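You operate a simulated robot arm through the tools that you are given. There is no shell and no other tool. Be economical: measure what you need, move in short steps, check, and stop when the job is done.

You are at the controls of a simulated robot arm. One attempt, no reset.

TASK
Take the wiping pad and leave it on the shelf of the parts bench. Then switch the brake switch on. Then take the orange lens and put it on the shelf of the pouch bench. Then fetch the pan from the top of the parts bench and set it on the folded cover. Then fetch the jar from the top of the green sack stack and set it on the side shelf. Keep to this order. Set down upright: jar.

The check looks at the end state, three seconds after you hand in, the way a careful person would. Anything else that was tipped, shoved, dropped, spilled or broken makes it a failure. Lids that push on must go on centred and level and be pressed home; caps that screw on are set level and turned clockwise until they are tight.

THE ROBOT
A 7-joint arm with a vacuum gripper on a trunk, on a base that drives. Base frame: it is fixed to the floor where the robot stands at the start and does not move with it; the origin is under the middle of the robot, x ahead of it, y to its left, z up; the surface under the hand at the start is at about z = 0.8. Units: m, rad, N and s.
Its first joint turns from -2.601 to 2.601 rad. Places, roughly: brake switch [1, -0.8, 0.8]; folded cover (24x30x3 cm) [0.6, 1.6, 0.8]; jar [4, 7.25, 0.75]; orange lens (7x7x6 cm) [0.5, 1, 0.8]; pan (8x16x5 cm) [0.7, 1.1, 0.8]; shelf of the parts bench [0.8, 1.2, 0.2]; shelf of the pouch bench [0.8, -0.3, 0.2]; side shelf [0.8, 4.3, 0.8]; wiping pad (6x6x5 cm) [0.7, -0.2, 0.8]. Payload 1.06 kg.
Tool frame: the origin (TCP) lies in the middle of the cups' lips, and z points out of the cups. The gripper has 1 cup of 0.024 m across, covering 0.024 by 0.024 m (tool x, y); the bellows give 0.008 m. With the vacuum on, a cup seals on a smooth face that it is pressed against (1 to 4 N); it does not hold porous or soft things. The pull reaches 23 N.
Orientation is that of the tool frame in the base frame, as a unit quaternion [w, x, y, z]. With the cups facing straight down, the tool's x points along the base's -x, its y along +y and its z along -z.

THE INTERFACE
- The arm moves only by the tool servo_tool. Its argument "steps" is a list of rows, each a list of 7 numbers: the shift along the tool's x, y, z in m, then the turn, a rotation vector about the tool's x, y, z in rad, then the vacuum: 1 switches it on, 0 off. In form: [[dx, dy, dz, rx, ry, rz, vacuum], ...]. A call has 1 to 10 rows; each row is the pose to reach, as a shift and turn from the pose commanded when the call began, along the tool's axes at that moment. A row lasts 0.2 s, in which the tool goes at most 0.05 m and 0.15 rad; a call with a longer step from one row to the next is refused whole, and so is a gripper value outside its range. A pose out of reach is approached as far as the arm can. The call stops where the force on the tool passes 40 N (or 10 N more than at its start, if that is more) or the arm is blocked; 0.2 s more then pass. The pull builds up within a second once a cup has sealed. Time passes only in rows, and 0.2 s behind the last, so rows that repeat a pose give it time. The reply holds the time, the measured pose of the TCP, the force on the tool along the base axes and the pull of the vacuum, in the units named above and with some noise, with the torque about the TCP (base axes, N m) and any sound that the robot's microphone picked up.
- Cameras (640 x 400 px; columns grow to the right, rows downward): "scene" is now at [0.0384, 0.1638, 1.4897]; the picture's right is [-0.09, -1.00, 0.00], its down [-0.67, 0.06, -0.74] and it looks along [0.74, -0.07, -0.67] (base axes); focal length 214 px, centre (320, 200). "wrist" rides on the gripper at [0.078, 0.019, -0.096] in the tool frame; the picture's right is [-0.24, 0.97, 0.00], its down [-0.71, -0.17, -0.69] and it looks along [-0.67, -0.16, 0.73] (tool axes); focal length 243 px, centre (320, 200). There is no depth. A picture from a camera that has moved, and an enlarged one, comes with that camera's place and axes in the base frame and with its lens.
- grab_frame(camera): a new picture of that camera. The clock stands still meanwhile.
- slide_trunk(by): slides the trunk up (or, below 0, down) by that many m; the arm and the scene camera ride with it, the base frame stays. It gives what a move gives, with no picture.
- base_move(legs): drives the robot by 1 to 6 legs, each [ahead, turn to the left] in m and rad, along the robot's own axes; the way and the turn of a leg run together, so that a leg with both is an arc; at most 1.5 m and 3.142 rad a leg. The arm and the cameras ride along, it lands a little off, and it stops where it bumps. It gives what a move gives.
- turn_head(pan, tilt): turns the head with the scene camera to pan (to the left, within 2.705 rad either way) and tilt (down, from -0.506 to 1.204), counted from straight ahead of the robot. It gives what a move gives.
- zoom(camera, box): a new picture of the part [left, top, right, bottom] of that camera's present view, enlarged. The clock stands still meanwhile.
- close_job(): hands the job in; it is judged then, once.

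Go step by step. Nothing tells you exact positions but the pictures and the camera data: compare them with the known pose of the tool, close in by small moves and look again before you grip or let go. The budget is 165 turns and 128 pictures, counting those below and the enlarged ones. Unless the task says otherwise, let go and move clear before handing in.

The tools are called after "Emit:" as name(argument=value, ...) on one line, values as JSON. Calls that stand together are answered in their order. servo_tool: Moves the arm, as the interface text tells. Its arguments: {"type":"object","properties":{"steps":{"type":"array"}},"required":["steps"]} The other tools are called the same way: slide_trunk (by) slides the trunk up or down; base_move (legs) drives the base; turn_head (pan, tilt) turns the head that bears the scene camera; grab_frame (camera) takes a picture; zoom (camera, box) takes an enlarged picture of a part of a camera's view; close_job () hands the job in.

At the start:

```text
clock: 0.0
ee_pos: [0.6775, -0.0106, 1.0757]
tcp_rot: [-0.001, 0.001, 1.0, 0.0]
contact_force: [-0.4, 0.5, 0.6]
moment: [0.04, 0.04, 0.01]
pull: 0.0
trunk travel left (down, up): [-0.55, 0.16]
robot x, y, heading: [0.0005, -0.0005, 0.001]
head pan, tilt: [-0.094, 0.738]
```

scene: 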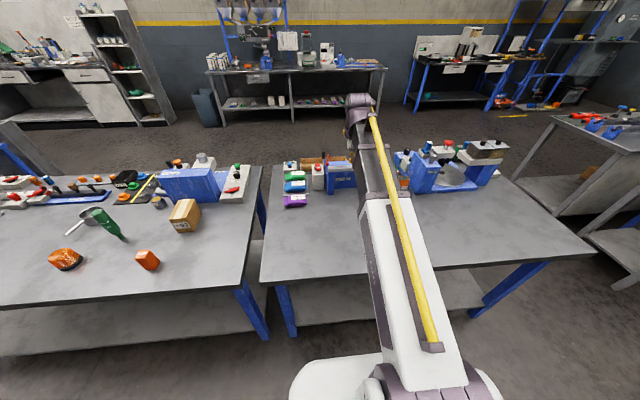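
wrist: 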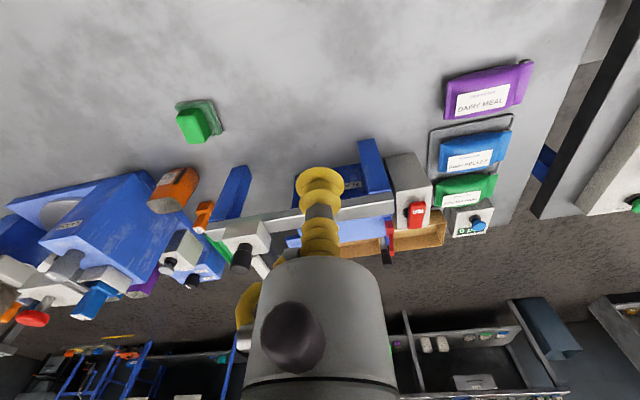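

The green item at upper left of the wrist view fits the wiping pad at about (0.71, -0.20). I'll look closer at it and at the surroundings.

Emit:
zoom(camera="wrist", box=[140, 70, 260, 160])

Emit:
zoom(camera="scene", box=[0, 130, 280, 305])

Emit:
zoom(camera="scene", box=[380, 100, 640, 262])

```text
4.44 times, centred on (200, 115) of wrist
camera zoom: at [0.6, 0.0085, 1.171], right [0.24, 0.97, 0.0], down [0.71, -0.17, 0.69], along [0.67, -0.16, -0.73], focal length 1078 px, centre (853, 578)
```

zoom: 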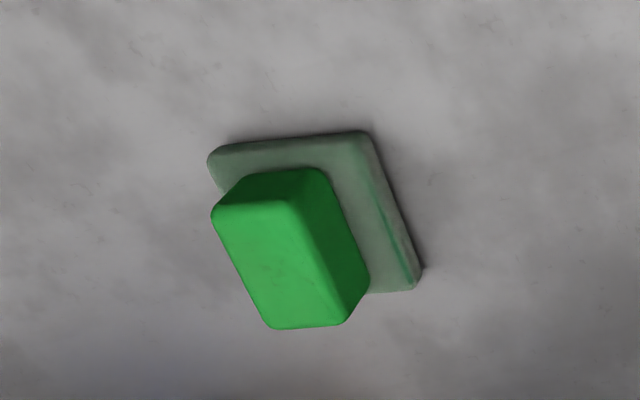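

```text
2.29 times, centred on (140, 218) of scene
camera zoom: at [0.0384, 0.1638, 1.4897], right [-0.09, -1.0, 0.0], down [-0.67, 0.06, -0.74], along [0.74, -0.07, -0.67], focal length 490 px, centre (731, 160)
```

zoom: 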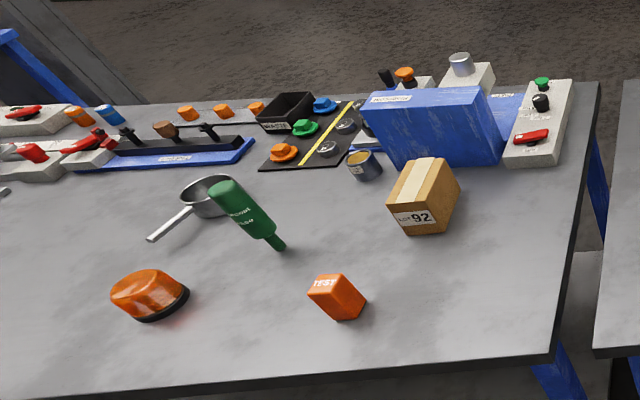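

```text
2.46 times, centred on (510, 181) of scene
camera zoom: at [0.0384, 0.1638, 1.4897], right [-0.09, -1.0, 0.0], down [-0.67, 0.06, -0.74], along [0.74, -0.07, -0.67], focal length 528 px, centre (-148, 247)
```

zoom: 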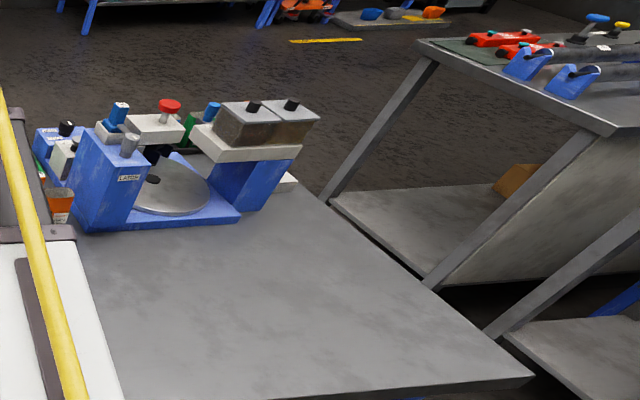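

The pad has a green grip block on top with centre about (0.717, -0.208, 0.85). I'll move above it.

Emit:
servo_tool(steps=[[-0.01, -0.045, 0.015, 0, 0, 0, 0], [-0.02, -0.09, 0.03, 0, 0, 0, 0], [-0.03, -0.135, 0.06, 0, 0, 0, 0], [-0.035, -0.17, 0.09, 0, 0, 0, 0], [-0.0395, -0.198, 0.125, 0, 0, 0, 0], [-0.0395, -0.198, 0.125, 0, 0, 0, 0], [-0.0395, -0.198, 0.125, 0, 0, 0, 0]])

Emit:
grab_frame(camera="wrist")

```text
refused: row 3 steps farther than a row can; nothing moved
```

```text
122 pictures are left
camera wrist: at [0.6, 0.0085, 1.171], right [0.24, 0.97, 0.0], down [0.71, -0.17, 0.69], along [0.67, -0.16, -0.73], focal length 243 px, centre (320, 200)
```

wrist: 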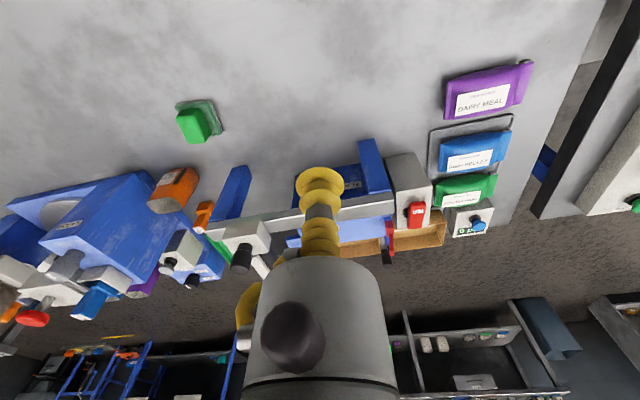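

I stepped too far in one row; I repeat the move with smaller steps.

Emit:
servo_tool(steps=[[-0.008, -0.04, 0.02, 0, 0, 0, 0], [-0.016, -0.08, 0.04, 0, 0, 0, 0], [-0.024, -0.12, 0.06, 0, 0, 0, 0], [-0.032, -0.16, 0.085, 0, 0, 0, 0], [-0.0395, -0.198, 0.11, 0, 0, 0, 0], [-0.0395, -0.198, 0.14, 0, 0, 0, 0], [-0.0395, -0.198, 0.14, 0, 0, 0, 0]])

Emit:
grab_frame(camera="wrist")

```text
clock: 1.6
ee_pos: [0.719, -0.2107, 0.9352]
tcp_rot: [0.0, 0.0, 1.0, 0.0]
contact_force: [0.1, 0.5, 0.5]
moment: [-0.01, 0.0, 0.02]
pull: 0.0
trunk travel left (down, up): [-0.55, 0.16]
robot x, y, heading: [-0.0001, -0.0012, 0.001]
head pan, tilt: [-0.094, 0.738]
```

```text
121 pictures are left
camera wrist: at [0.6403, -0.1923, 1.0304], right [0.23, 0.97, 0.0], down [0.71, -0.17, 0.69], along [0.67, -0.16, -0.73], focal length 243 px, centre (320, 200)
```

wrist: 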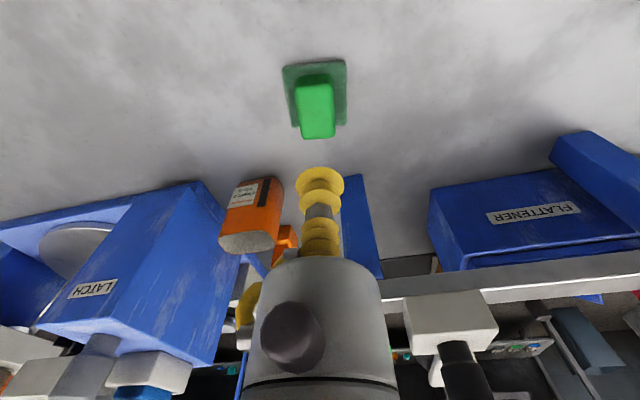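

The grip's top is right below the cup at about (0.716, -0.212). I'll descend with small steps and the vacuum on.

Emit:
servo_tool(steps=[[0.003, -0.002, 0.04, 0, 0, 0, 1], [0.003, -0.002, 0.073, 0, 0, 0, 1], [0.003, -0.002, 0.08, 0, 0, 0, 1], [0.003, -0.002, 0.084, 0, 0, 0, 1], [0.003, -0.002, 0.086, 0, 0, 0, 1], [0.003, -0.002, 0.088, 0, 0, 0, 1], [0.003, -0.002, 0.088, 0, 0, 0, 1]])

Emit:
turn_head(pan=0.7, tilt=0.95)

Emit:
grab_frame(camera="scene")

```text
clock: 3.2
ee_pos: [0.7145, -0.2103, 0.8488]
tcp_rot: [0.0, 0.001, 1.0, 0.0]
contact_force: [0.3, 0.0, -0.8]
moment: [0.03, 0.01, 0.01]
pull: 22.5
trunk travel left (down, up): [-0.55, 0.16]
robot x, y, heading: [-0.0001, 0.0036, 0.003]
head pan, tilt: [-0.094, 0.738]
```

```text
clock: 4.3
ee_pos: [0.7152, -0.2096, 0.8476]
tcp_rot: [0.0, -0.001, 1.0, 0.001]
contact_force: [-0.2, -0.6, -0.3]
moment: [0.0, -0.03, 0.02]
pull: 23.2
trunk travel left (down, up): [-0.55, 0.16]
robot x, y, heading: [0.0015, -0.0018, -0.004]
head pan, tilt: [0.7, 0.949]
```

```text
120 pictures are left
camera scene: at [0.0111, 0.2185, 1.4732], right [0.64, -0.77, 0.0], down [-0.62, -0.52, -0.58], along [0.45, 0.37, -0.81], focal length 214 px, centre (320, 200)
```

scene: 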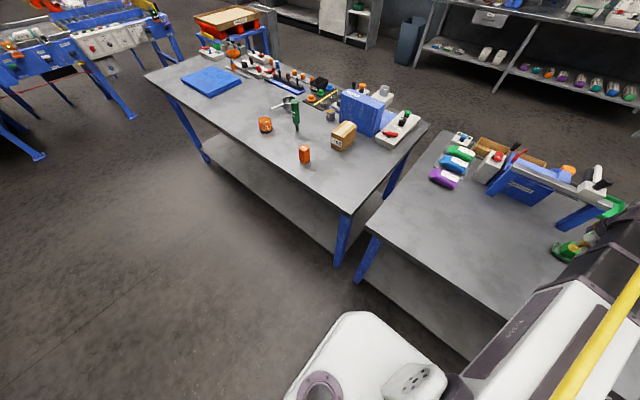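

The pad is held (pull 22-23 N). I'll lift it straight up to z≈1.13, then turn and drive left towards the parts bench.

Emit:
servo_tool(steps=[[0, 0, -0.04, 0, 0, 0, 1], [0, 0, -0.08, 0, 0, 0, 1], [0, 0, -0.12, 0, 0, 0, 1], [0, 0, -0.16, 0, 0, 0, 1], [0, 0.04, -0.18, 0, 0, 0, 1], [0, 0.08, -0.2, 0, 0, 0, 1], [0, 0.12, -0.22, 0, 0, 0, 1], [0, 0.16, -0.24, 0, 0, 0, 1], [0, 0.2, -0.26, 0, 0, 0, 1], [0, 0.21, -0.29, 0, 0, 0, 1]])

Emit:
turn_head(pan=1.57, tilt=0.6)

Emit:
grab_frame(camera="scene")

```text
clock: 6.5
ee_pos: [0.7153, 0.0007, 1.1399]
tcp_rot: [0.0, 0.0, 1.0, 0.0]
contact_force: [-0.1, 0.7, -0.2]
moment: [0.01, 0.04, 0.01]
pull: 22.6
trunk travel left (down, up): [-0.55, 0.16]
robot x, y, heading: [0.0015, -0.0017, 0.001]
head pan, tilt: [0.7, 0.949]
```

```text
clock: 7.7
ee_pos: [0.7155, -0.0005, 1.1394]
tcp_rot: [0.001, 0.0, 1.0, 0.0]
contact_force: [-0.3, 0.6, -1.7]
moment: [0.02, -0.01, -0.02]
pull: 23.0
trunk travel left (down, up): [-0.55, 0.16]
robot x, y, heading: [0.0011, 0.0019, 0.004]
head pan, tilt: [1.571, 0.6]
```

```text
119 pictures are left
camera scene: at [-0.0445, 0.2601, 1.5015], right [1.0, 0.0, 0.0], down [0.0, -0.57, -0.82], along [0.0, 0.82, -0.57], focal length 214 px, centre (320, 200)
```

scene: 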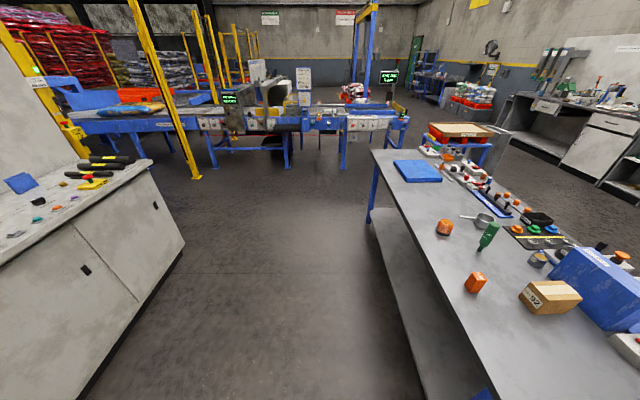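

The aisle is clear, and the parts bench shelf's front edge is around x≈0.47 (top edge ≈0.37). I'll drive to y≈1.2 and back off a bit.

Emit:
base_move(legs=[[0, 1.567], [1.2, 0], [0, -1.567], [-0.3, 0]])

Emit:
turn_head(pan=0.0, tilt=0.75)

Emit:
grab_frame(camera="scene")

Emit:
grab_frame(camera="wrist")

```text
clock: 22.9
ee_pos: [0.5061, 1.1421, 1.1399]
tcp_rot: [0.001, 0.055, 0.999, -0.001]
contact_force: [-1.5, -0.6, -1.2]
moment: [0.0, 0.02, 0.01]
pull: 22.3
trunk travel left (down, up): [-0.55, 0.16]
robot x, y, heading: [-0.2042, 1.217, -0.109]
head pan, tilt: [1.571, 0.6]
```

```text
clock: 24.6
ee_pos: [0.5064, 1.1436, 1.1388]
tcp_rot: [0.0, 0.055, 0.998, 0.0]
contact_force: [-0.5, 0.2, -1.0]
moment: [0.04, -0.02, 0.02]
pull: 23.0
trunk travel left (down, up): [-0.55, 0.16]
robot x, y, heading: [-0.2055, 1.2197, -0.112]
head pan, tilt: [0.0, 0.75]
```

```text
118 pictures are left
camera scene: at [-0.1469, 1.3868, 1.4887], right [-0.11, -0.99, 0.0], down [-0.68, 0.08, -0.73], along [0.73, -0.08, -0.68], focal length 214 px, centre (320, 200)
```

scene: 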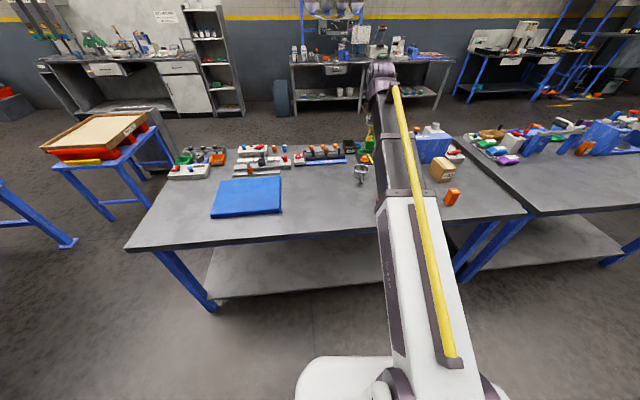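

```text
117 pictures are left
camera wrist: at [0.4308, 1.1702, 1.2346], right [0.34, 0.94, 0.0], down [0.69, -0.25, 0.69], along [0.64, -0.23, -0.73], focal length 243 px, centre (320, 200)
```

wrist: 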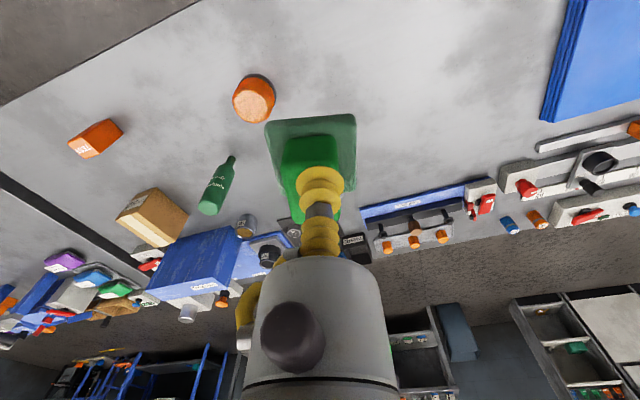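

The base landed turned by -0.11. I'll back off so the tool is clear of the bench edge, correct the heading, then lower the trunk.

Emit:
base_move(legs=[[-0.42, 0], [0, 0.11]])

Emit:
slide_trunk(by=-0.3)

Emit:
grab_frame(camera="scene")

```text
clock: 27.7
ee_pos: [0.1034, 1.2608, 1.1391]
tcp_rot: [0.0, 0.006, 1.0, 0.0]
contact_force: [0.4, -0.1, -0.6]
moment: [-0.03, -0.03, -0.02]
pull: 22.6
trunk travel left (down, up): [-0.55, 0.16]
robot x, y, heading: [-0.6087, 1.2705, -0.017]
head pan, tilt: [0.0, 0.75]
```

```text
clock: 30.7
ee_pos: [0.1041, 1.2609, 0.84]
tcp_rot: [0.0, 0.006, 1.0, 0.0]
contact_force: [0.2, -0.7, 0.3]
moment: [0.0, 0.04, 0.0]
pull: 22.4
trunk travel left (down, up): [-0.25, 0.46]
robot x, y, heading: [-0.6098, 1.2641, -0.014]
head pan, tilt: [0.0, 0.75]
```

```text
116 pictures are left
camera scene: at [-0.5694, 1.4395, 1.1887], right [-0.01, -1.0, 0.0], down [-0.68, 0.01, -0.73], along [0.73, -0.01, -0.68], focal length 214 px, centre (320, 200)
```

scene: 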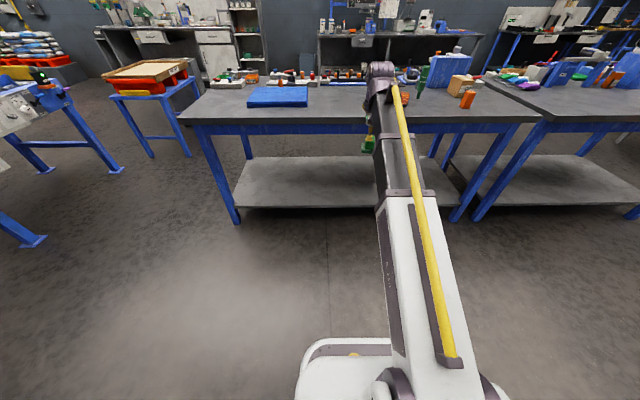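

The shelf under the parts bench is empty and reachable; its front is at x≈0.43 and the apron's underside is near z≈0.71. I'll lower the trunk the rest of the way and stretch the arm low and forward before driving in.

Emit:
slide_trunk(by=-0.25)

Emit:
servo_tool(steps=[[-0.025, 0, 0.035, 0, 0, 0, 1], [-0.05, 0, 0.07, 0, 0, 0, 1], [-0.075, 0, 0.105, 0, 0, 0, 1], [-0.1, 0, 0.14, 0, 0, 0, 1], [-0.125, 0, 0.175, 0, 0, 0, 1], [-0.15, 0, 0.205, 0, 0, 0, 1], [-0.175, 0, 0.235, 0, 0, 0, 1], [-0.2, 0, 0.26, 0, 0, 0, 1], [-0.2, 0, 0.26, 0, 0, 0, 1]])

Emit:
turn_head(pan=0.0, tilt=0.5)

Emit:
grab_frame(camera="scene")

Emit:
grab_frame(camera="wrist")

```text
clock: 33.2
ee_pos: [0.1042, 1.2603, 0.5891]
tcp_rot: [0.0, 0.006, 1.0, 0.0]
contact_force: [-0.4, -0.1, -0.6]
moment: [0.0, -0.02, 0.01]
pull: 23.1
trunk travel left (down, up): [0.0, 0.71]
robot x, y, heading: [-0.6092, 1.2677, -0.011]
head pan, tilt: [0.0, 0.75]
```

```text
clock: 35.2
ee_pos: [0.3042, 1.2588, 0.3295]
tcp_rot: [0.001, 0.006, 1.0, 0.0]
contact_force: [-0.8, 0.9, -0.2]
moment: [0.02, 0.0, -0.01]
pull: 22.8
trunk travel left (down, up): [0.0, 0.71]
robot x, y, heading: [-0.6084, 1.2664, -0.014]
head pan, tilt: [0.0, 0.75]
```

```text
clock: 36.0
ee_pos: [0.3048, 1.2589, 0.3294]
tcp_rot: [0.0, 0.006, 1.0, 0.0]
contact_force: [-0.2, -0.5, 0.7]
moment: [0.04, -0.02, -0.01]
pull: 23.4
trunk travel left (down, up): [0.0, 0.71]
robot x, y, heading: [-0.6094, 1.2704, -0.013]
head pan, tilt: [0.0, 0.499]
```

```text
115 pictures are left
camera scene: at [-0.5612, 1.4394, 0.9606], right [-0.01, -1.0, 0.0], down [-0.48, 0.01, -0.88], along [0.88, -0.01, -0.48], focal length 214 px, centre (320, 200)
```

scene: 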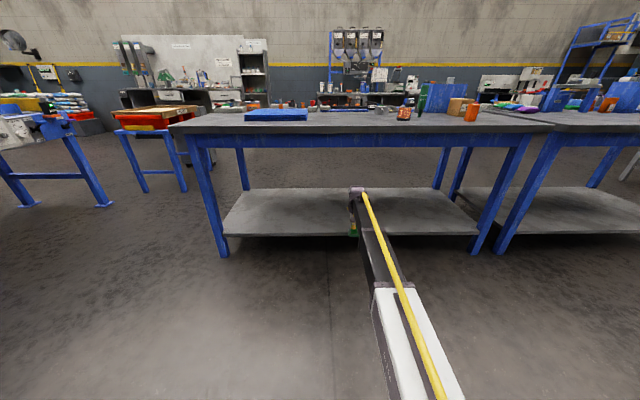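

```text
114 pictures are left
camera wrist: at [0.2268, 1.2792, 0.4241], right [0.25, 0.97, 0.0], down [0.71, -0.18, 0.69], along [0.66, -0.17, -0.73], focal length 243 px, centre (320, 200)
```

wrist: 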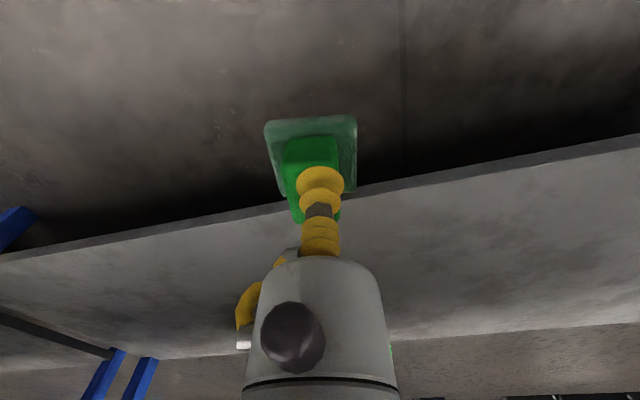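

The arm is low and clear. I'll drive in 0.27 m.

Emit:
base_move(legs=[[0.27, 0]])

Emit:
grab_frame(camera="scene")

Emit:
grab_frame(camera="wrist")

```text
clock: 37.9
ee_pos: [0.5734, 1.2559, 0.3297]
tcp_rot: [0.001, 0.005, 1.0, 0.0]
contact_force: [0.1, 0.3, 0.8]
moment: [0.02, 0.01, 0.01]
pull: 22.6
trunk travel left (down, up): [0.0, 0.71]
robot x, y, heading: [-0.3414, 1.2648, -0.015]
head pan, tilt: [0.0, 0.499]
```

```text
113 pictures are left
camera scene: at [-0.2923, 1.4355, 0.9607], right [-0.01, -1.0, 0.0], down [-0.48, 0.01, -0.88], along [0.88, -0.01, -0.48], focal length 214 px, centre (320, 200)
```

scene: 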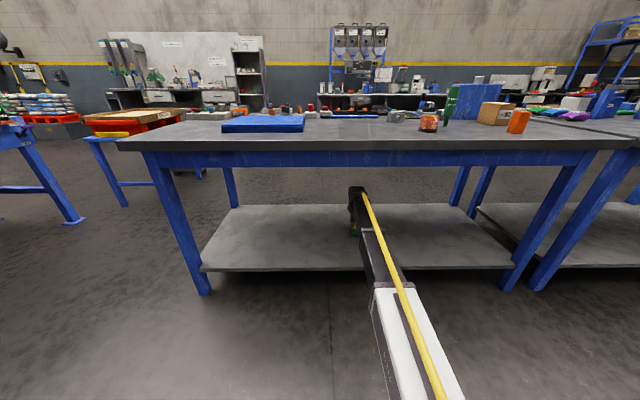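

```text
112 pictures are left
camera wrist: at [0.4957, 1.2751, 0.4241], right [0.25, 0.97, 0.0], down [0.71, -0.18, 0.69], along [0.66, -0.17, -0.73], focal length 243 px, centre (320, 200)
```

wrist: 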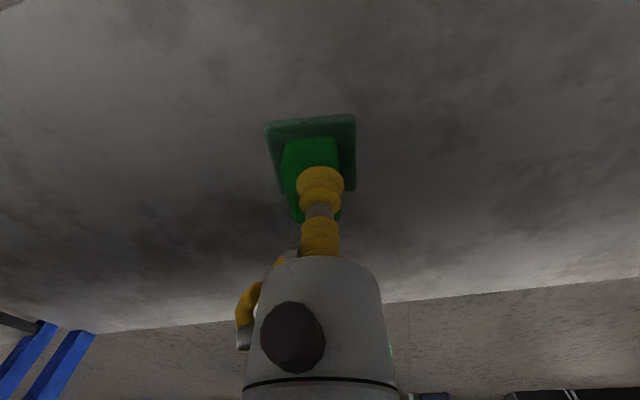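

The pad is over the shelf with margin. I'll lower it in small steps.

Emit:
servo_tool(steps=[[0, 0, 0.03, 0, 0, 0, 1], [0, 0, 0.055, 0, 0, 0, 1], [0, 0, 0.065, 0, 0, 0, 1], [0, 0, 0.07, 0, 0, 0, 1], [0, 0, 0.075, 0, 0, 0, 1], [0, 0, 0.075, 0, 0, 0, 1]])

Emit:
zoom(camera="wrist", box=[200, 60, 440, 260])

```text
clock: 39.3
ee_pos: [0.5727, 1.2554, 0.2518]
tcp_rot: [0.0, 0.007, 1.0, 0.0]
contact_force: [0.1, 0.2, -0.5]
moment: [-0.02, 0.0, -0.01]
pull: 23.5
trunk travel left (down, up): [0.0, 0.71]
robot x, y, heading: [-0.3415, 1.262, -0.013]
head pan, tilt: [0.0, 0.499]
```

```text
2.00 times, centred on (320, 160) of wrist
camera zoom: at [0.4956, 1.2758, 0.3481], right [0.25, 0.97, 0.0], down [0.71, -0.18, 0.69], along [0.66, -0.17, -0.73], focal length 485 px, centre (320, 280)
```

zoom: 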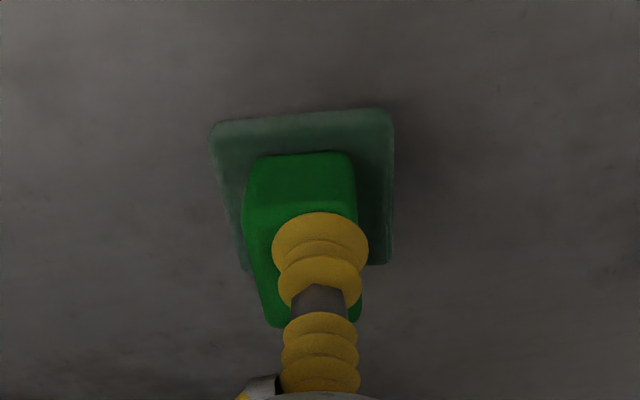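

Almost touching; I'll continue in 2 mm steps to feel contact.

Emit:
servo_tool(steps=[[0, 0, 0.002, 0, 0, 0, 1], [0, 0, 0.004, 0, 0, 0, 1], [0, 0, 0.006, 0, 0, 0, 1], [0, 0, 0.006, 0, 0, 0, 1]])

```text
clock: 40.3
ee_pos: [0.573, 1.2554, 0.248]
tcp_rot: [0.0, 0.006, 1.0, 0.0]
contact_force: [0.0, 0.1, -0.4]
moment: [0.0, -0.04, -0.02]
pull: 22.4
trunk travel left (down, up): [0.0, 0.71]
robot x, y, heading: [-0.3406, 1.2649, -0.014]
head pan, tilt: [0.0, 0.499]
```

Emit:
servo_tool(steps=[[0, 0, 0.002, 0, 0, 0, 1], [0, 0, 0.004, 0, 0, 0, 1], [0, 0, 0.004, 0, 0, 0, 1]])

Emit:
zoom(camera="wrist", box=[200, 60, 440, 260])

```text
clock: 41.1
ee_pos: [0.5733, 1.256, 0.2434]
tcp_rot: [0.0, 0.006, 1.0, 0.0]
contact_force: [0.2, -0.3, 0.3]
moment: [-0.02, -0.02, 0.0]
pull: 23.0
trunk travel left (down, up): [0.0, 0.71]
robot x, y, heading: [-0.3399, 1.2656, -0.016]
head pan, tilt: [0.0, 0.499]
```

```text
2.00 times, centred on (320, 160) of wrist
camera zoom: at [0.4957, 1.2756, 0.3388], right [0.25, 0.97, 0.0], down [0.71, -0.18, 0.69], along [0.66, -0.17, -0.73], focal length 485 px, centre (320, 280)
```

zoom: 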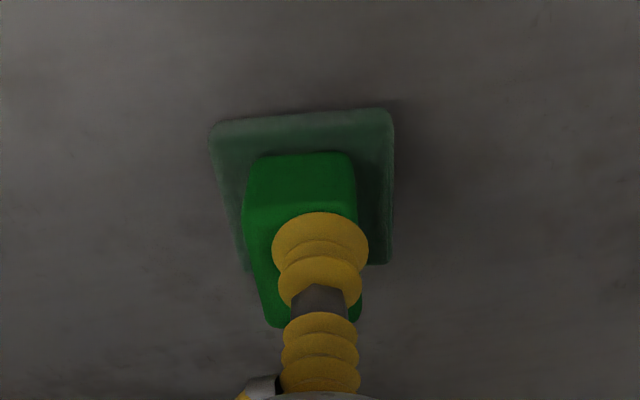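

No contact yet; the shadow is still there. Continue down gently.

Emit:
servo_tool(steps=[[0, 0, 0.003, 0, 0, 0, 1], [0, 0, 0.006, 0, 0, 0, 1], [0, 0, 0.006, 0, 0, 0, 1]])

```text
clock: 41.9
ee_pos: [0.5735, 1.2552, 0.2393]
tcp_rot: [0.0, 0.007, 1.0, 0.0]
contact_force: [-0.2, 1.1, -0.9]
moment: [0.01, -0.02, 0.0]
pull: 22.7
trunk travel left (down, up): [0.0, 0.71]
robot x, y, heading: [-0.3409, 1.261, -0.015]
head pan, tilt: [0.0, 0.499]
```

Emit:
servo_tool(steps=[[0, 0, 0.003, 0, 0, 0, 1], [0, 0, 0.006, 0, 0, 0, 1], [0, 0, 0.006, 0, 0, 0, 1]])

Emit:
zoom(camera="wrist", box=[200, 60, 440, 260])

```text
clock: 42.7
ee_pos: [0.5725, 1.2545, 0.2344]
tcp_rot: [0.0, 0.007, 1.0, 0.0]
contact_force: [0.5, 0.3, 0.3]
moment: [0.01, -0.01, -0.03]
pull: 23.1
trunk travel left (down, up): [0.0, 0.71]
robot x, y, heading: [-0.3386, 1.2644, -0.009]
head pan, tilt: [0.0, 0.499]
```

```text
2.00 times, centred on (320, 160) of wrist
camera zoom: at [0.4943, 1.2746, 0.3278], right [0.25, 0.97, 0.0], down [0.71, -0.18, 0.69], along [0.66, -0.17, -0.73], focal length 485 px, centre (320, 280)
```

zoom: 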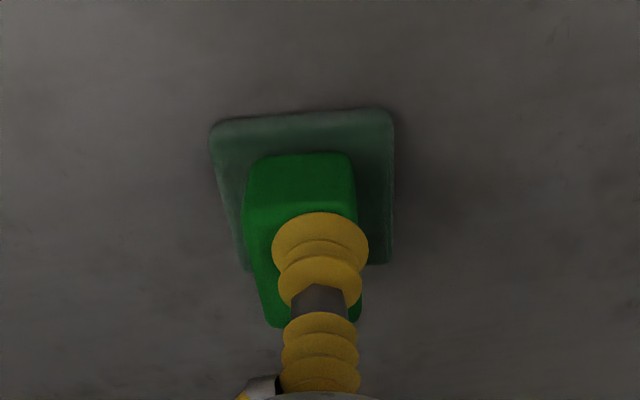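

Emit:
servo_tool(steps=[[0, 0, 0.003, 0, 0, 0, 1], [0, 0, 0.006, 0, 0, 0, 1], [0, 0, 0.006, 0, 0, 0, 1]])

```text
clock: 43.5
ee_pos: [0.5743, 1.2549, 0.2282]
tcp_rot: [0.002, 0.007, 1.0, 0.0]
contact_force: [-7.3, 0.3, 16.9]
moment: [-0.02, -0.02, 0.03]
pull: 22.8
trunk travel left (down, up): [0.0, 0.71]
robot x, y, heading: [-0.3414, 1.2648, -0.011]
head pan, tilt: [0.0, 0.499]
```

Contact (17 N): the shelf is at about z≈0.18. I'll ease up 3 mm, release, and rise.

Emit:
servo_tool(steps=[[0, 0, -0.003, 0, 0, 0, 1], [0, 0, -0.003, 0, 0, 0, 0], [0, 0, -0.003, 0, 0, 0, 0], [0, 0, -0.003, 0, 0, 0, 0], [0, 0, -0.003, 0, 0, 0, 0], [0, 0, -0.006, 0, 0, 0, 0], [0, 0, -0.02, 0, 0, 0, 0], [0, 0, -0.06, 0, 0, 0, 0], [0, 0, -0.09, 0, 0, 0, 0], [0, 0, -0.12, 0, 0, 0, 0]])

Emit:
grab_frame(camera="wrist")

```text
clock: 45.7
ee_pos: [0.5739, 1.2547, 0.3466]
tcp_rot: [0.0, 0.005, 1.0, 0.0]
contact_force: [0.2, 0.4, -0.9]
moment: [-0.03, -0.01, -0.04]
pull: 0.1
trunk travel left (down, up): [0.0, 0.71]
robot x, y, heading: [-0.3399, 1.2624, -0.014]
head pan, tilt: [0.0, 0.499]
```

```text
108 pictures are left
camera wrist: at [0.4954, 1.2749, 0.4418], right [0.25, 0.97, 0.0], down [0.71, -0.18, 0.68], along [0.66, -0.17, -0.73], focal length 243 px, centre (320, 200)
```

wrist: 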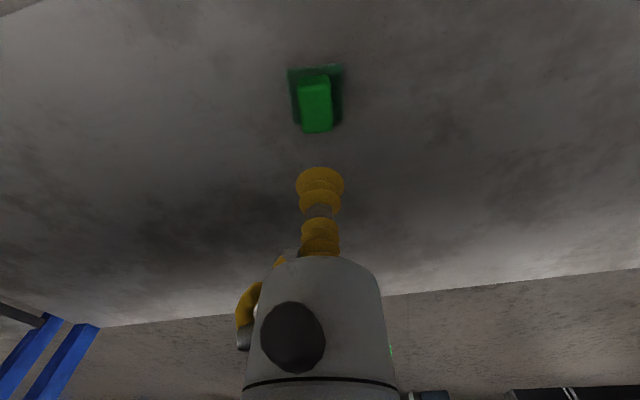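

The pad sits flat on the shelf. I'll back out, raise the trunk, and retract the arm for driving.

Emit:
base_move(legs=[[-0.35, 0]])

Emit:
slide_trunk(by=0.55)

Emit:
servo_tool(steps=[[0.025, 0, -0.03, 0, 0, 0, 0], [0.05, 0, -0.06, 0, 0, 0, 0], [0.075, 0, -0.09, 0, 0, 0, 0], [0.1, 0, -0.12, 0, 0, 0, 0], [0.125, 0, -0.15, 0, 0, 0, 0], [0.15, 0, -0.18, 0, 0, 0, 0], [0.175, 0, -0.21, 0, 0, 0, 0], [0.2, 0, -0.25, 0, 0, 0, 0]])

Emit:
turn_head(pan=-1.4, tilt=0.5)

Emit:
grab_frame(camera="scene")

```text
clock: 48.0
ee_pos: [0.2123, 1.2658, 0.3465]
tcp_rot: [0.0, 0.002, 1.0, -0.001]
contact_force: [0.6, -0.2, -0.3]
moment: [0.04, -0.01, -0.01]
pull: 0.0
trunk travel left (down, up): [0.0, 0.71]
robot x, y, heading: [-0.7049, 1.2663, -0.008]
head pan, tilt: [0.0, 0.499]
```

```text
refused: 0.55 is not a number from -0.4 to 0.4
```

```text
clock: 49.8
ee_pos: [0.0119, 1.2665, 0.5979]
tcp_rot: [-0.001, 0.003, 1.0, 0.0]
contact_force: [0.1, 0.0, -0.5]
moment: [-0.02, 0.02, -0.01]
pull: 0.1
trunk travel left (down, up): [0.0, 0.71]
robot x, y, heading: [-0.7036, 1.2652, -0.007]
head pan, tilt: [0.0, 0.499]
```

```text
clock: 51.4
ee_pos: [0.0135, 1.2664, 0.5975]
tcp_rot: [0.0, 0.003, 1.0, 0.0]
contact_force: [0.0, -0.4, 1.0]
moment: [-0.02, 0.02, 0.02]
pull: 0.1
trunk travel left (down, up): [0.0, 0.71]
robot x, y, heading: [-0.7004, 1.2677, -0.008]
head pan, tilt: [-1.4, 0.499]
```

```text
107 pictures are left
camera scene: at [-0.7305, 1.3506, 0.9607], right [-0.99, -0.16, 0.0], down [-0.08, 0.47, -0.88], along [0.14, -0.87, -0.48], focal length 214 px, centre (320, 200)
```

scene: 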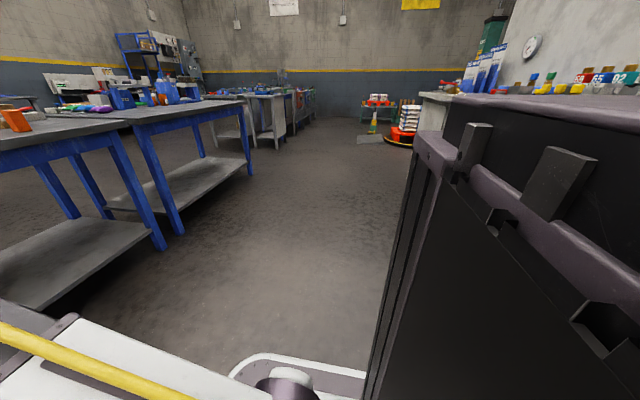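

The aisle to the right is clear. I'll raise the trunk, then drive along the aisle to stand in front of the right end of the pouch bench.

Emit:
slide_trunk(by=0.4)

Emit:
slide_trunk(by=0.15)

Emit:
base_move(legs=[[0, -1.5], [1.0, 0], [0.95, 0]])

```text
clock: 55.2
ee_pos: [0.013, 1.2665, 0.9965]
tcp_rot: [0.0, 0.002, 1.0, 0.0]
contact_force: [0.3, 0.3, 0.6]
moment: [0.02, -0.03, 0.0]
pull: 0.1
trunk travel left (down, up): [-0.4, 0.31]
robot x, y, heading: [-0.7014, 1.2692, -0.004]
head pan, tilt: [-1.4, 0.499]
```

```text
clock: 57.0
ee_pos: [0.0133, 1.2668, 1.1458]
tcp_rot: [0.001, 0.003, 1.0, -0.001]
contact_force: [-0.6, -0.5, -0.4]
moment: [0.01, -0.03, -0.01]
pull: 0.1
trunk travel left (down, up): [-0.55, 0.16]
robot x, y, heading: [-0.702, 1.267, -0.007]
head pan, tilt: [-1.4, 0.499]
```

```text
clock: 70.5
ee_pos: [-0.6865, -1.4174, 1.147]
tcp_rot: [0.001, 0.708, 0.706, 0.0]
contact_force: [0.1, 0.1, 0.0]
moment: [0.04, -0.01, -0.04]
pull: 0.0
trunk travel left (down, up): [-0.55, 0.16]
robot x, y, heading: [-0.688, -0.7042, -1.577]
head pan, tilt: [-1.4, 0.499]
```

Emit:
base_move(legs=[[0, 1.577], [0.5, 0]])

Emit:
turn_head(pan=0.0, tilt=0.6)

Emit:
grab_frame(camera="scene")

Emit:
grab_frame(camera="wrist")

```text
clock: 77.4
ee_pos: [0.5399, -0.6934, 1.1467]
tcp_rot: [0.0, -0.004, 1.0, 0.001]
contact_force: [-0.3, -0.4, 0.2]
moment: [-0.01, 0.0, -0.01]
pull: 0.1
trunk travel left (down, up): [-0.55, 0.16]
robot x, y, heading: [-0.1728, -0.6994, 0.007]
head pan, tilt: [-1.4, 0.499]
```

```text
clock: 78.9
ee_pos: [0.5391, -0.6938, 1.1471]
tcp_rot: [0.0, -0.004, 1.0, 0.0]
contact_force: [0.4, 0.0, -0.8]
moment: [0.03, 0.01, 0.01]
pull: 0.0
trunk travel left (down, up): [-0.55, 0.16]
robot x, y, heading: [-0.174, -0.6995, 0.008]
head pan, tilt: [0.0, 0.6]
```

```text
106 pictures are left
camera scene: at [-0.1319, -0.5292, 1.5016], right [0.01, -1.0, 0.0], down [-0.56, 0.0, -0.83], along [0.83, 0.0, -0.56], focal length 214 px, centre (320, 200)
```

scene: 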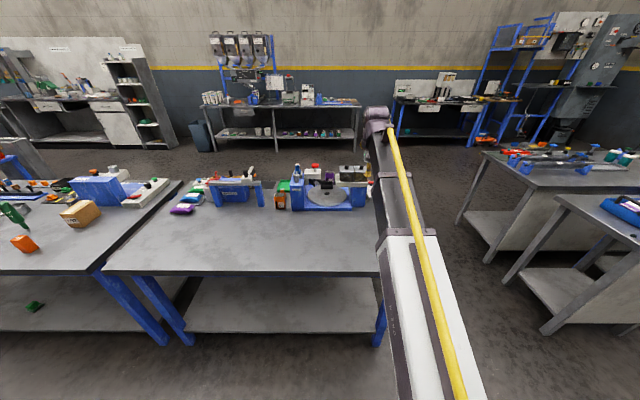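

```text
105 pictures are left
camera wrist: at [0.4616, -0.6756, 1.242], right [0.23, 0.97, 0.0], down [0.71, -0.17, 0.69], along [0.67, -0.16, -0.73], focal length 243 px, centre (320, 200)
```

wrist: 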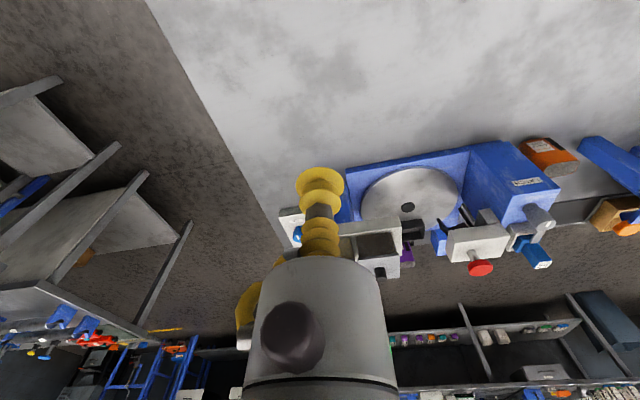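

The brake switch is probably the white plate with a blue part, hidden behind the cup. I'll shift the tool left for a clear view.

Emit:
servo_tool(steps=[[0, 0.04, 0, 0, 0, 0, 0], [0, 0.08, 0, 0, 0, 0, 0], [0, 0.12, 0, 0, 0, 0, 0], [0, 0.16, 0, 0, 0, 0, 0], [0, 0.2, 0, 0, 0, 0, 0], [0, 0.2, 0, 0, 0, 0, 0]])

Emit:
grab_frame(camera="wrist")

Emit:
zoom(camera="scene", box=[280, 130, 440, 230])

```text
clock: 80.3
ee_pos: [0.5354, -0.4896, 1.1464]
tcp_rot: [0.0, -0.004, 1.0, 0.0]
contact_force: [-0.1, 0.6, -0.5]
moment: [-0.02, 0.0, 0.03]
pull: 0.0
trunk travel left (down, up): [-0.55, 0.16]
robot x, y, heading: [-0.1753, -0.7023, 0.008]
head pan, tilt: [0.0, 0.6]
```

```text
104 pictures are left
camera wrist: at [0.4577, -0.4719, 1.2408], right [0.23, 0.97, 0.0], down [0.71, -0.17, 0.69], along [0.67, -0.16, -0.73], focal length 243 px, centre (320, 200)
```

wrist: 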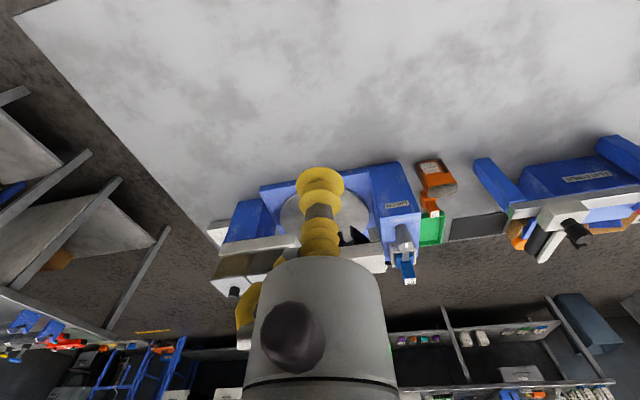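

```text
4.00 times, centred on (360, 180) of scene
camera zoom: at [-0.1319, -0.5288, 1.5015], right [0.01, -1.0, 0.0], down [-0.56, 0.0, -0.83], along [0.83, 0.01, -0.56], focal length 858 px, centre (160, 280)
```

zoom: 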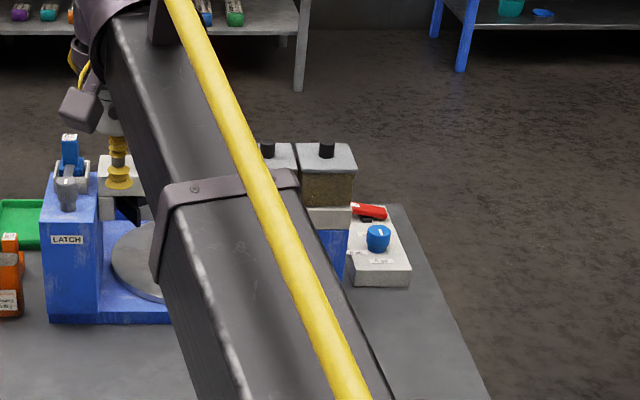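

A control box with a red rocker and blue knob stands at the right end. I'll swing the tool to the right to read its labels.

Emit:
servo_tool(steps=[[0, -0.05, 0, 0, 0, 0, 0], [0, -0.1, 0, 0, 0, 0, 0], [0, -0.15, 0, 0, 0, 0, 0], [0, -0.2, 0, 0, 0, 0, 0], [-0.01, -0.245, 0, 0, 0, 0, 0], [-0.03, -0.285, 0, 0, 0, 0, 0], [-0.05, -0.325, 0, 0, 0, 0, 0], [-0.07, -0.365, 0, 0, 0, 0, 0], [-0.09, -0.405, 0, 0, 0, 0, 0], [-0.1, -0.45, 0, 0, 0, 0, 0]])

Emit:
grab_frame(camera="wrist")

Emit:
zoom(camera="scene", box=[330, 150, 410, 200])

```text
clock: 82.5
ee_pos: [0.6431, -0.9416, 1.1461]
tcp_rot: [0.0, -0.005, 1.0, 0.0]
contact_force: [0.3, 0.2, 0.6]
moment: [-0.02, -0.01, -0.03]
pull: 0.0
trunk travel left (down, up): [-0.55, 0.16]
robot x, y, heading: [-0.1754, -0.6998, 0.005]
head pan, tilt: [0.0, 0.6]
```

```text
102 pictures are left
camera wrist: at [0.5654, -0.9236, 1.2422], right [0.23, 0.97, 0.0], down [0.71, -0.17, 0.69], along [0.67, -0.16, -0.73], focal length 243 px, centre (320, 200)
```

wrist: 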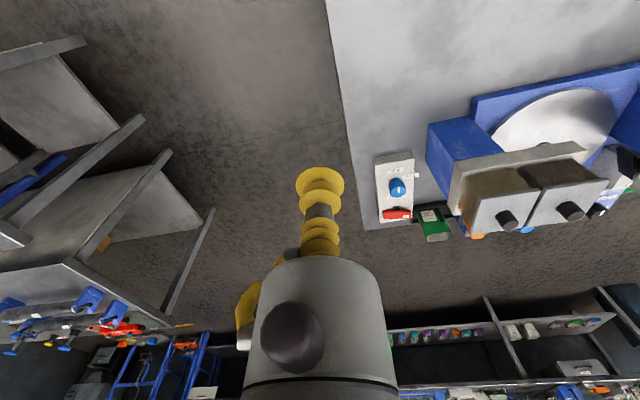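

```text
8.00 times, centred on (370, 175) of scene
camera zoom: at [-0.1318, -0.5292, 1.5016], right [0.01, -1.0, 0.0], down [-0.57, 0.0, -0.82], along [0.82, 0.01, -0.57], focal length 1716 px, centre (-80, 400)
```

zoom: 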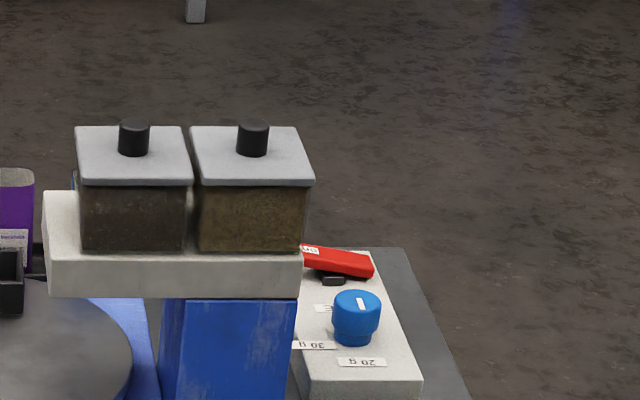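

Emit:
zoom(camera="wrist", box=[355, 140, 435, 230])

```text
4.44 times, centred on (395, 185) of wrist
camera zoom: at [0.5654, -0.9236, 1.2422], right [0.23, 0.97, 0.0], down [0.71, -0.17, 0.69], along [0.67, -0.16, -0.73], focal length 1078 px, centre (-13, 267)
```

zoom: 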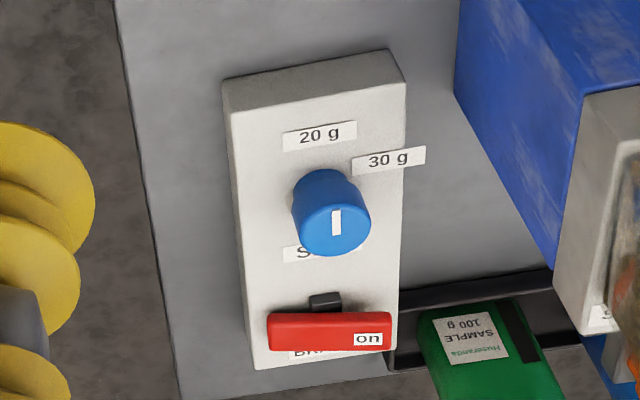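

Emit:
zoom(camera="wrist", box=[372, 198, 422, 228])

Emit:
zoom(camera="scene", box=[362, 176, 386, 191])

```text
12.80 times, centred on (397, 213) of wrist
camera zoom: at [0.5654, -0.9236, 1.2422], right [0.23, 0.97, 0.0], down [0.71, -0.17, 0.69], along [0.67, -0.16, -0.73], focal length 3106 px, centre (-666, 34)
```

zoom: 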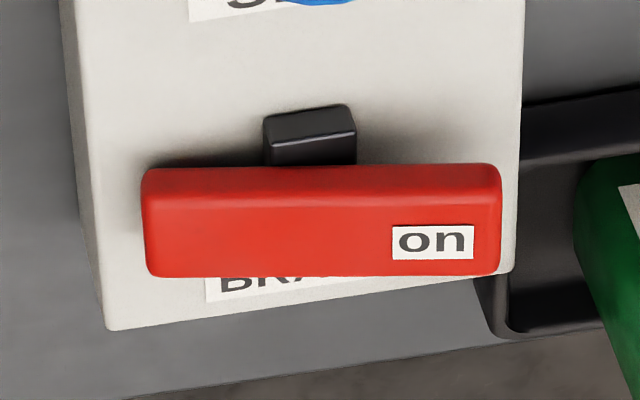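

```text
16.00 times, centred on (374, 184) of scene
camera zoom: at [-0.1318, -0.5292, 1.5016], right [0.01, -1.0, 0.0], down [-0.57, 0.0, -0.82], along [0.82, 0.01, -0.57], focal length 3432 px, centre (-544, 464)
```

zoom: 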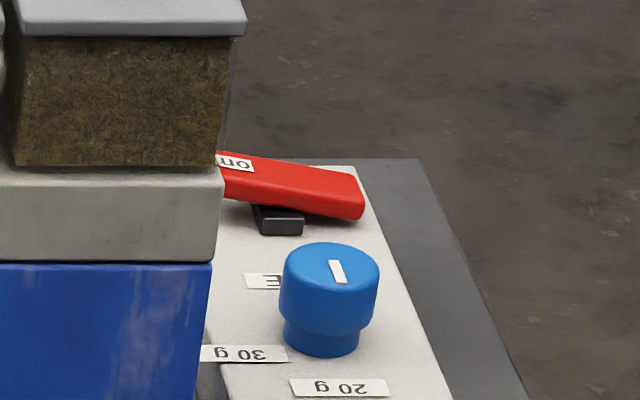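

The red rocker is labelled BRAKE, and its "on" end (left, +y side) stands up, so it must be pressed down there; estimate (1.03, -0.825, 0.84), close to a hopper. I'll bring the base closer and a bit right, and yaw the tool so the camera body sits on the free side.

Emit:
base_move(legs=[[0, -0.5], [0.29, 0], [0, 0.5]])

Emit:
servo_tool(steps=[[0, 0, 0, 0, 0, -0.15, 0], [0, 0, 0, 0, 0, -0.3, 0], [0, 0, 0, 0, 0, -0.45, 0], [0, 0, 0, 0, 0, -0.6, 0], [0, 0, 0, 0, 0, -0.75, 0], [0, 0, 0, 0, 0, -0.9, 0], [0, 0, 0, 0, 0, -1.05, 0], [0, 0, 0, 0, 0, -1.2, 0], [0, 0, 0, 0, 0, -1.35, 0], [0, 0, 0, 0, 0, -1.5, 0]])

Emit:
grab_frame(camera="wrist")

Emit:
grab_frame(camera="scene")

```text
clock: 87.4
ee_pos: [0.9057, -1.0702, 1.148]
tcp_rot: [0.0, -0.009, 1.0, 0.0]
contact_force: [0.0, -1.1, -0.5]
moment: [0.01, 0.0, 0.01]
pull: 0.0
trunk travel left (down, up): [-0.55, 0.16]
robot x, y, heading: [0.0838, -0.8373, 0.022]
head pan, tilt: [0.0, 0.6]
```

```text
clock: 89.6
ee_pos: [0.9059, -1.0689, 1.1468]
tcp_rot: [-0.001, -0.69, 0.724, -0.001]
contact_force: [-0.4, 0.2, 0.1]
moment: [-0.01, -0.04, -0.01]
pull: 0.1
trunk travel left (down, up): [-0.55, 0.16]
robot x, y, heading: [0.0837, -0.8415, 0.017]
head pan, tilt: [0.0, 0.6]
```

```text
97 pictures are left
camera wrist: at [0.8835, -1.1474, 1.2425], right [-0.96, 0.28, 0.0], down [0.21, 0.7, 0.68], along [0.19, 0.66, -0.73], focal length 243 px, centre (320, 200)
```

wrist: 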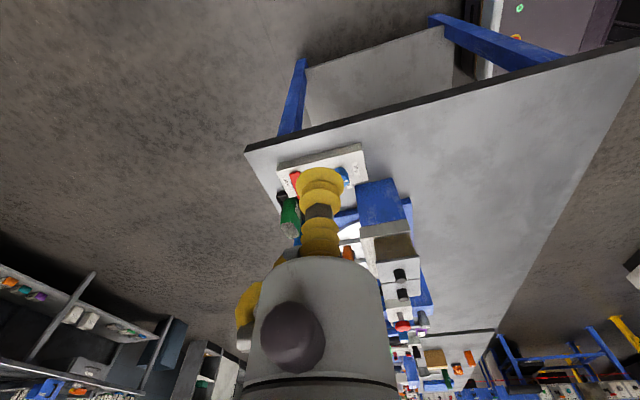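

```text
96 pictures are left
camera scene: at [0.1258, -0.6674, 1.5016], right [0.02, -1.0, 0.0], down [-0.56, -0.01, -0.83], along [0.82, 0.01, -0.56], focal length 214 px, centre (320, 200)
```

scene: 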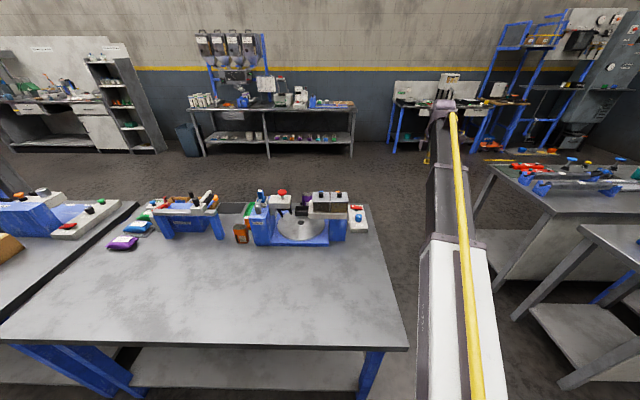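

Emit:
servo_tool(steps=[[0, 0.03, 0.03, 0, 0, 0, 0], [0, 0.06, 0.06, 0, 0, 0, 0], [0, 0.09, 0.08, 0, 0, 0, 0], [0, 0.09, 0.08, 0, 0, 0, 0]])

Emit:
zoom(camera="wrist", box=[180, 120, 340, 220])

Emit:
zoom(camera="scene", box=[320, 180, 400, 230])

```text
clock: 90.6
ee_pos: [0.817, -1.0637, 1.0674]
tcp_rot: [0.0, -0.689, 0.725, 0.0]
contact_force: [0.4, 0.0, -0.8]
moment: [0.0, 0.02, -0.01]
pull: 0.0
trunk travel left (down, up): [-0.55, 0.16]
robot x, y, heading: [0.0855, -0.8445, 0.015]
head pan, tilt: [0.0, 0.6]
```

```text
4.00 times, centred on (260, 170) of wrist
camera zoom: at [0.7938, -1.1418, 1.1617], right [-0.96, 0.28, 0.0], down [0.21, 0.7, 0.68], along [0.19, 0.66, -0.73], focal length 970 px, centre (560, 320)
```

zoom: 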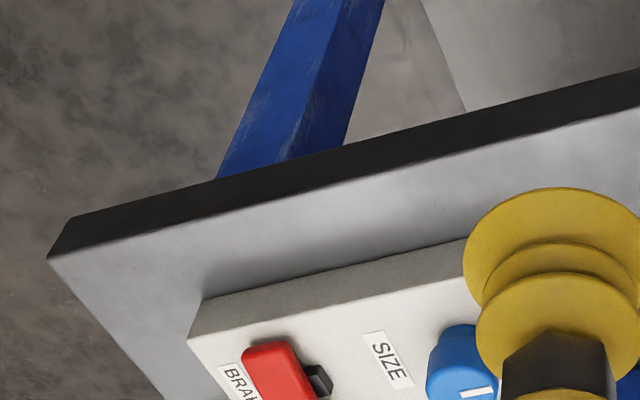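

```text
8.00 times, centred on (360, 205) of scene
camera zoom: at [0.1256, -0.6674, 1.5016], right [0.02, -1.0, 0.0], down [-0.56, -0.01, -0.83], along [0.82, 0.01, -0.56], focal length 1716 px, centre (0, 160)
```

zoom: 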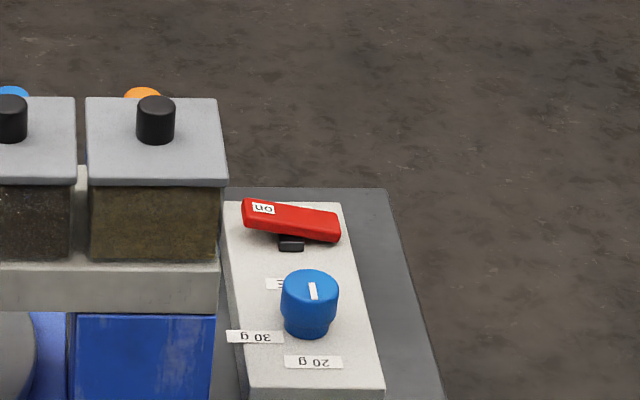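

Emit:
zoom(camera="wrist", box=[210, 190, 290, 240])

```text
8.00 times, centred on (250, 215) of wrist
camera zoom: at [0.7938, -1.1418, 1.1617], right [-0.96, 0.28, 0.0], down [0.21, 0.7, 0.68], along [0.19, 0.66, -0.73], focal length 1941 px, centre (880, 80)
```

zoom: 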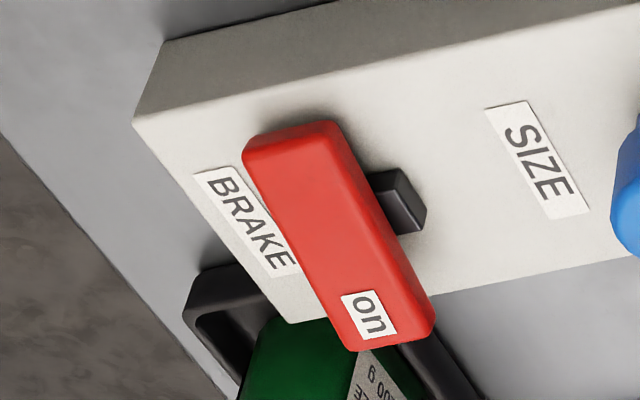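

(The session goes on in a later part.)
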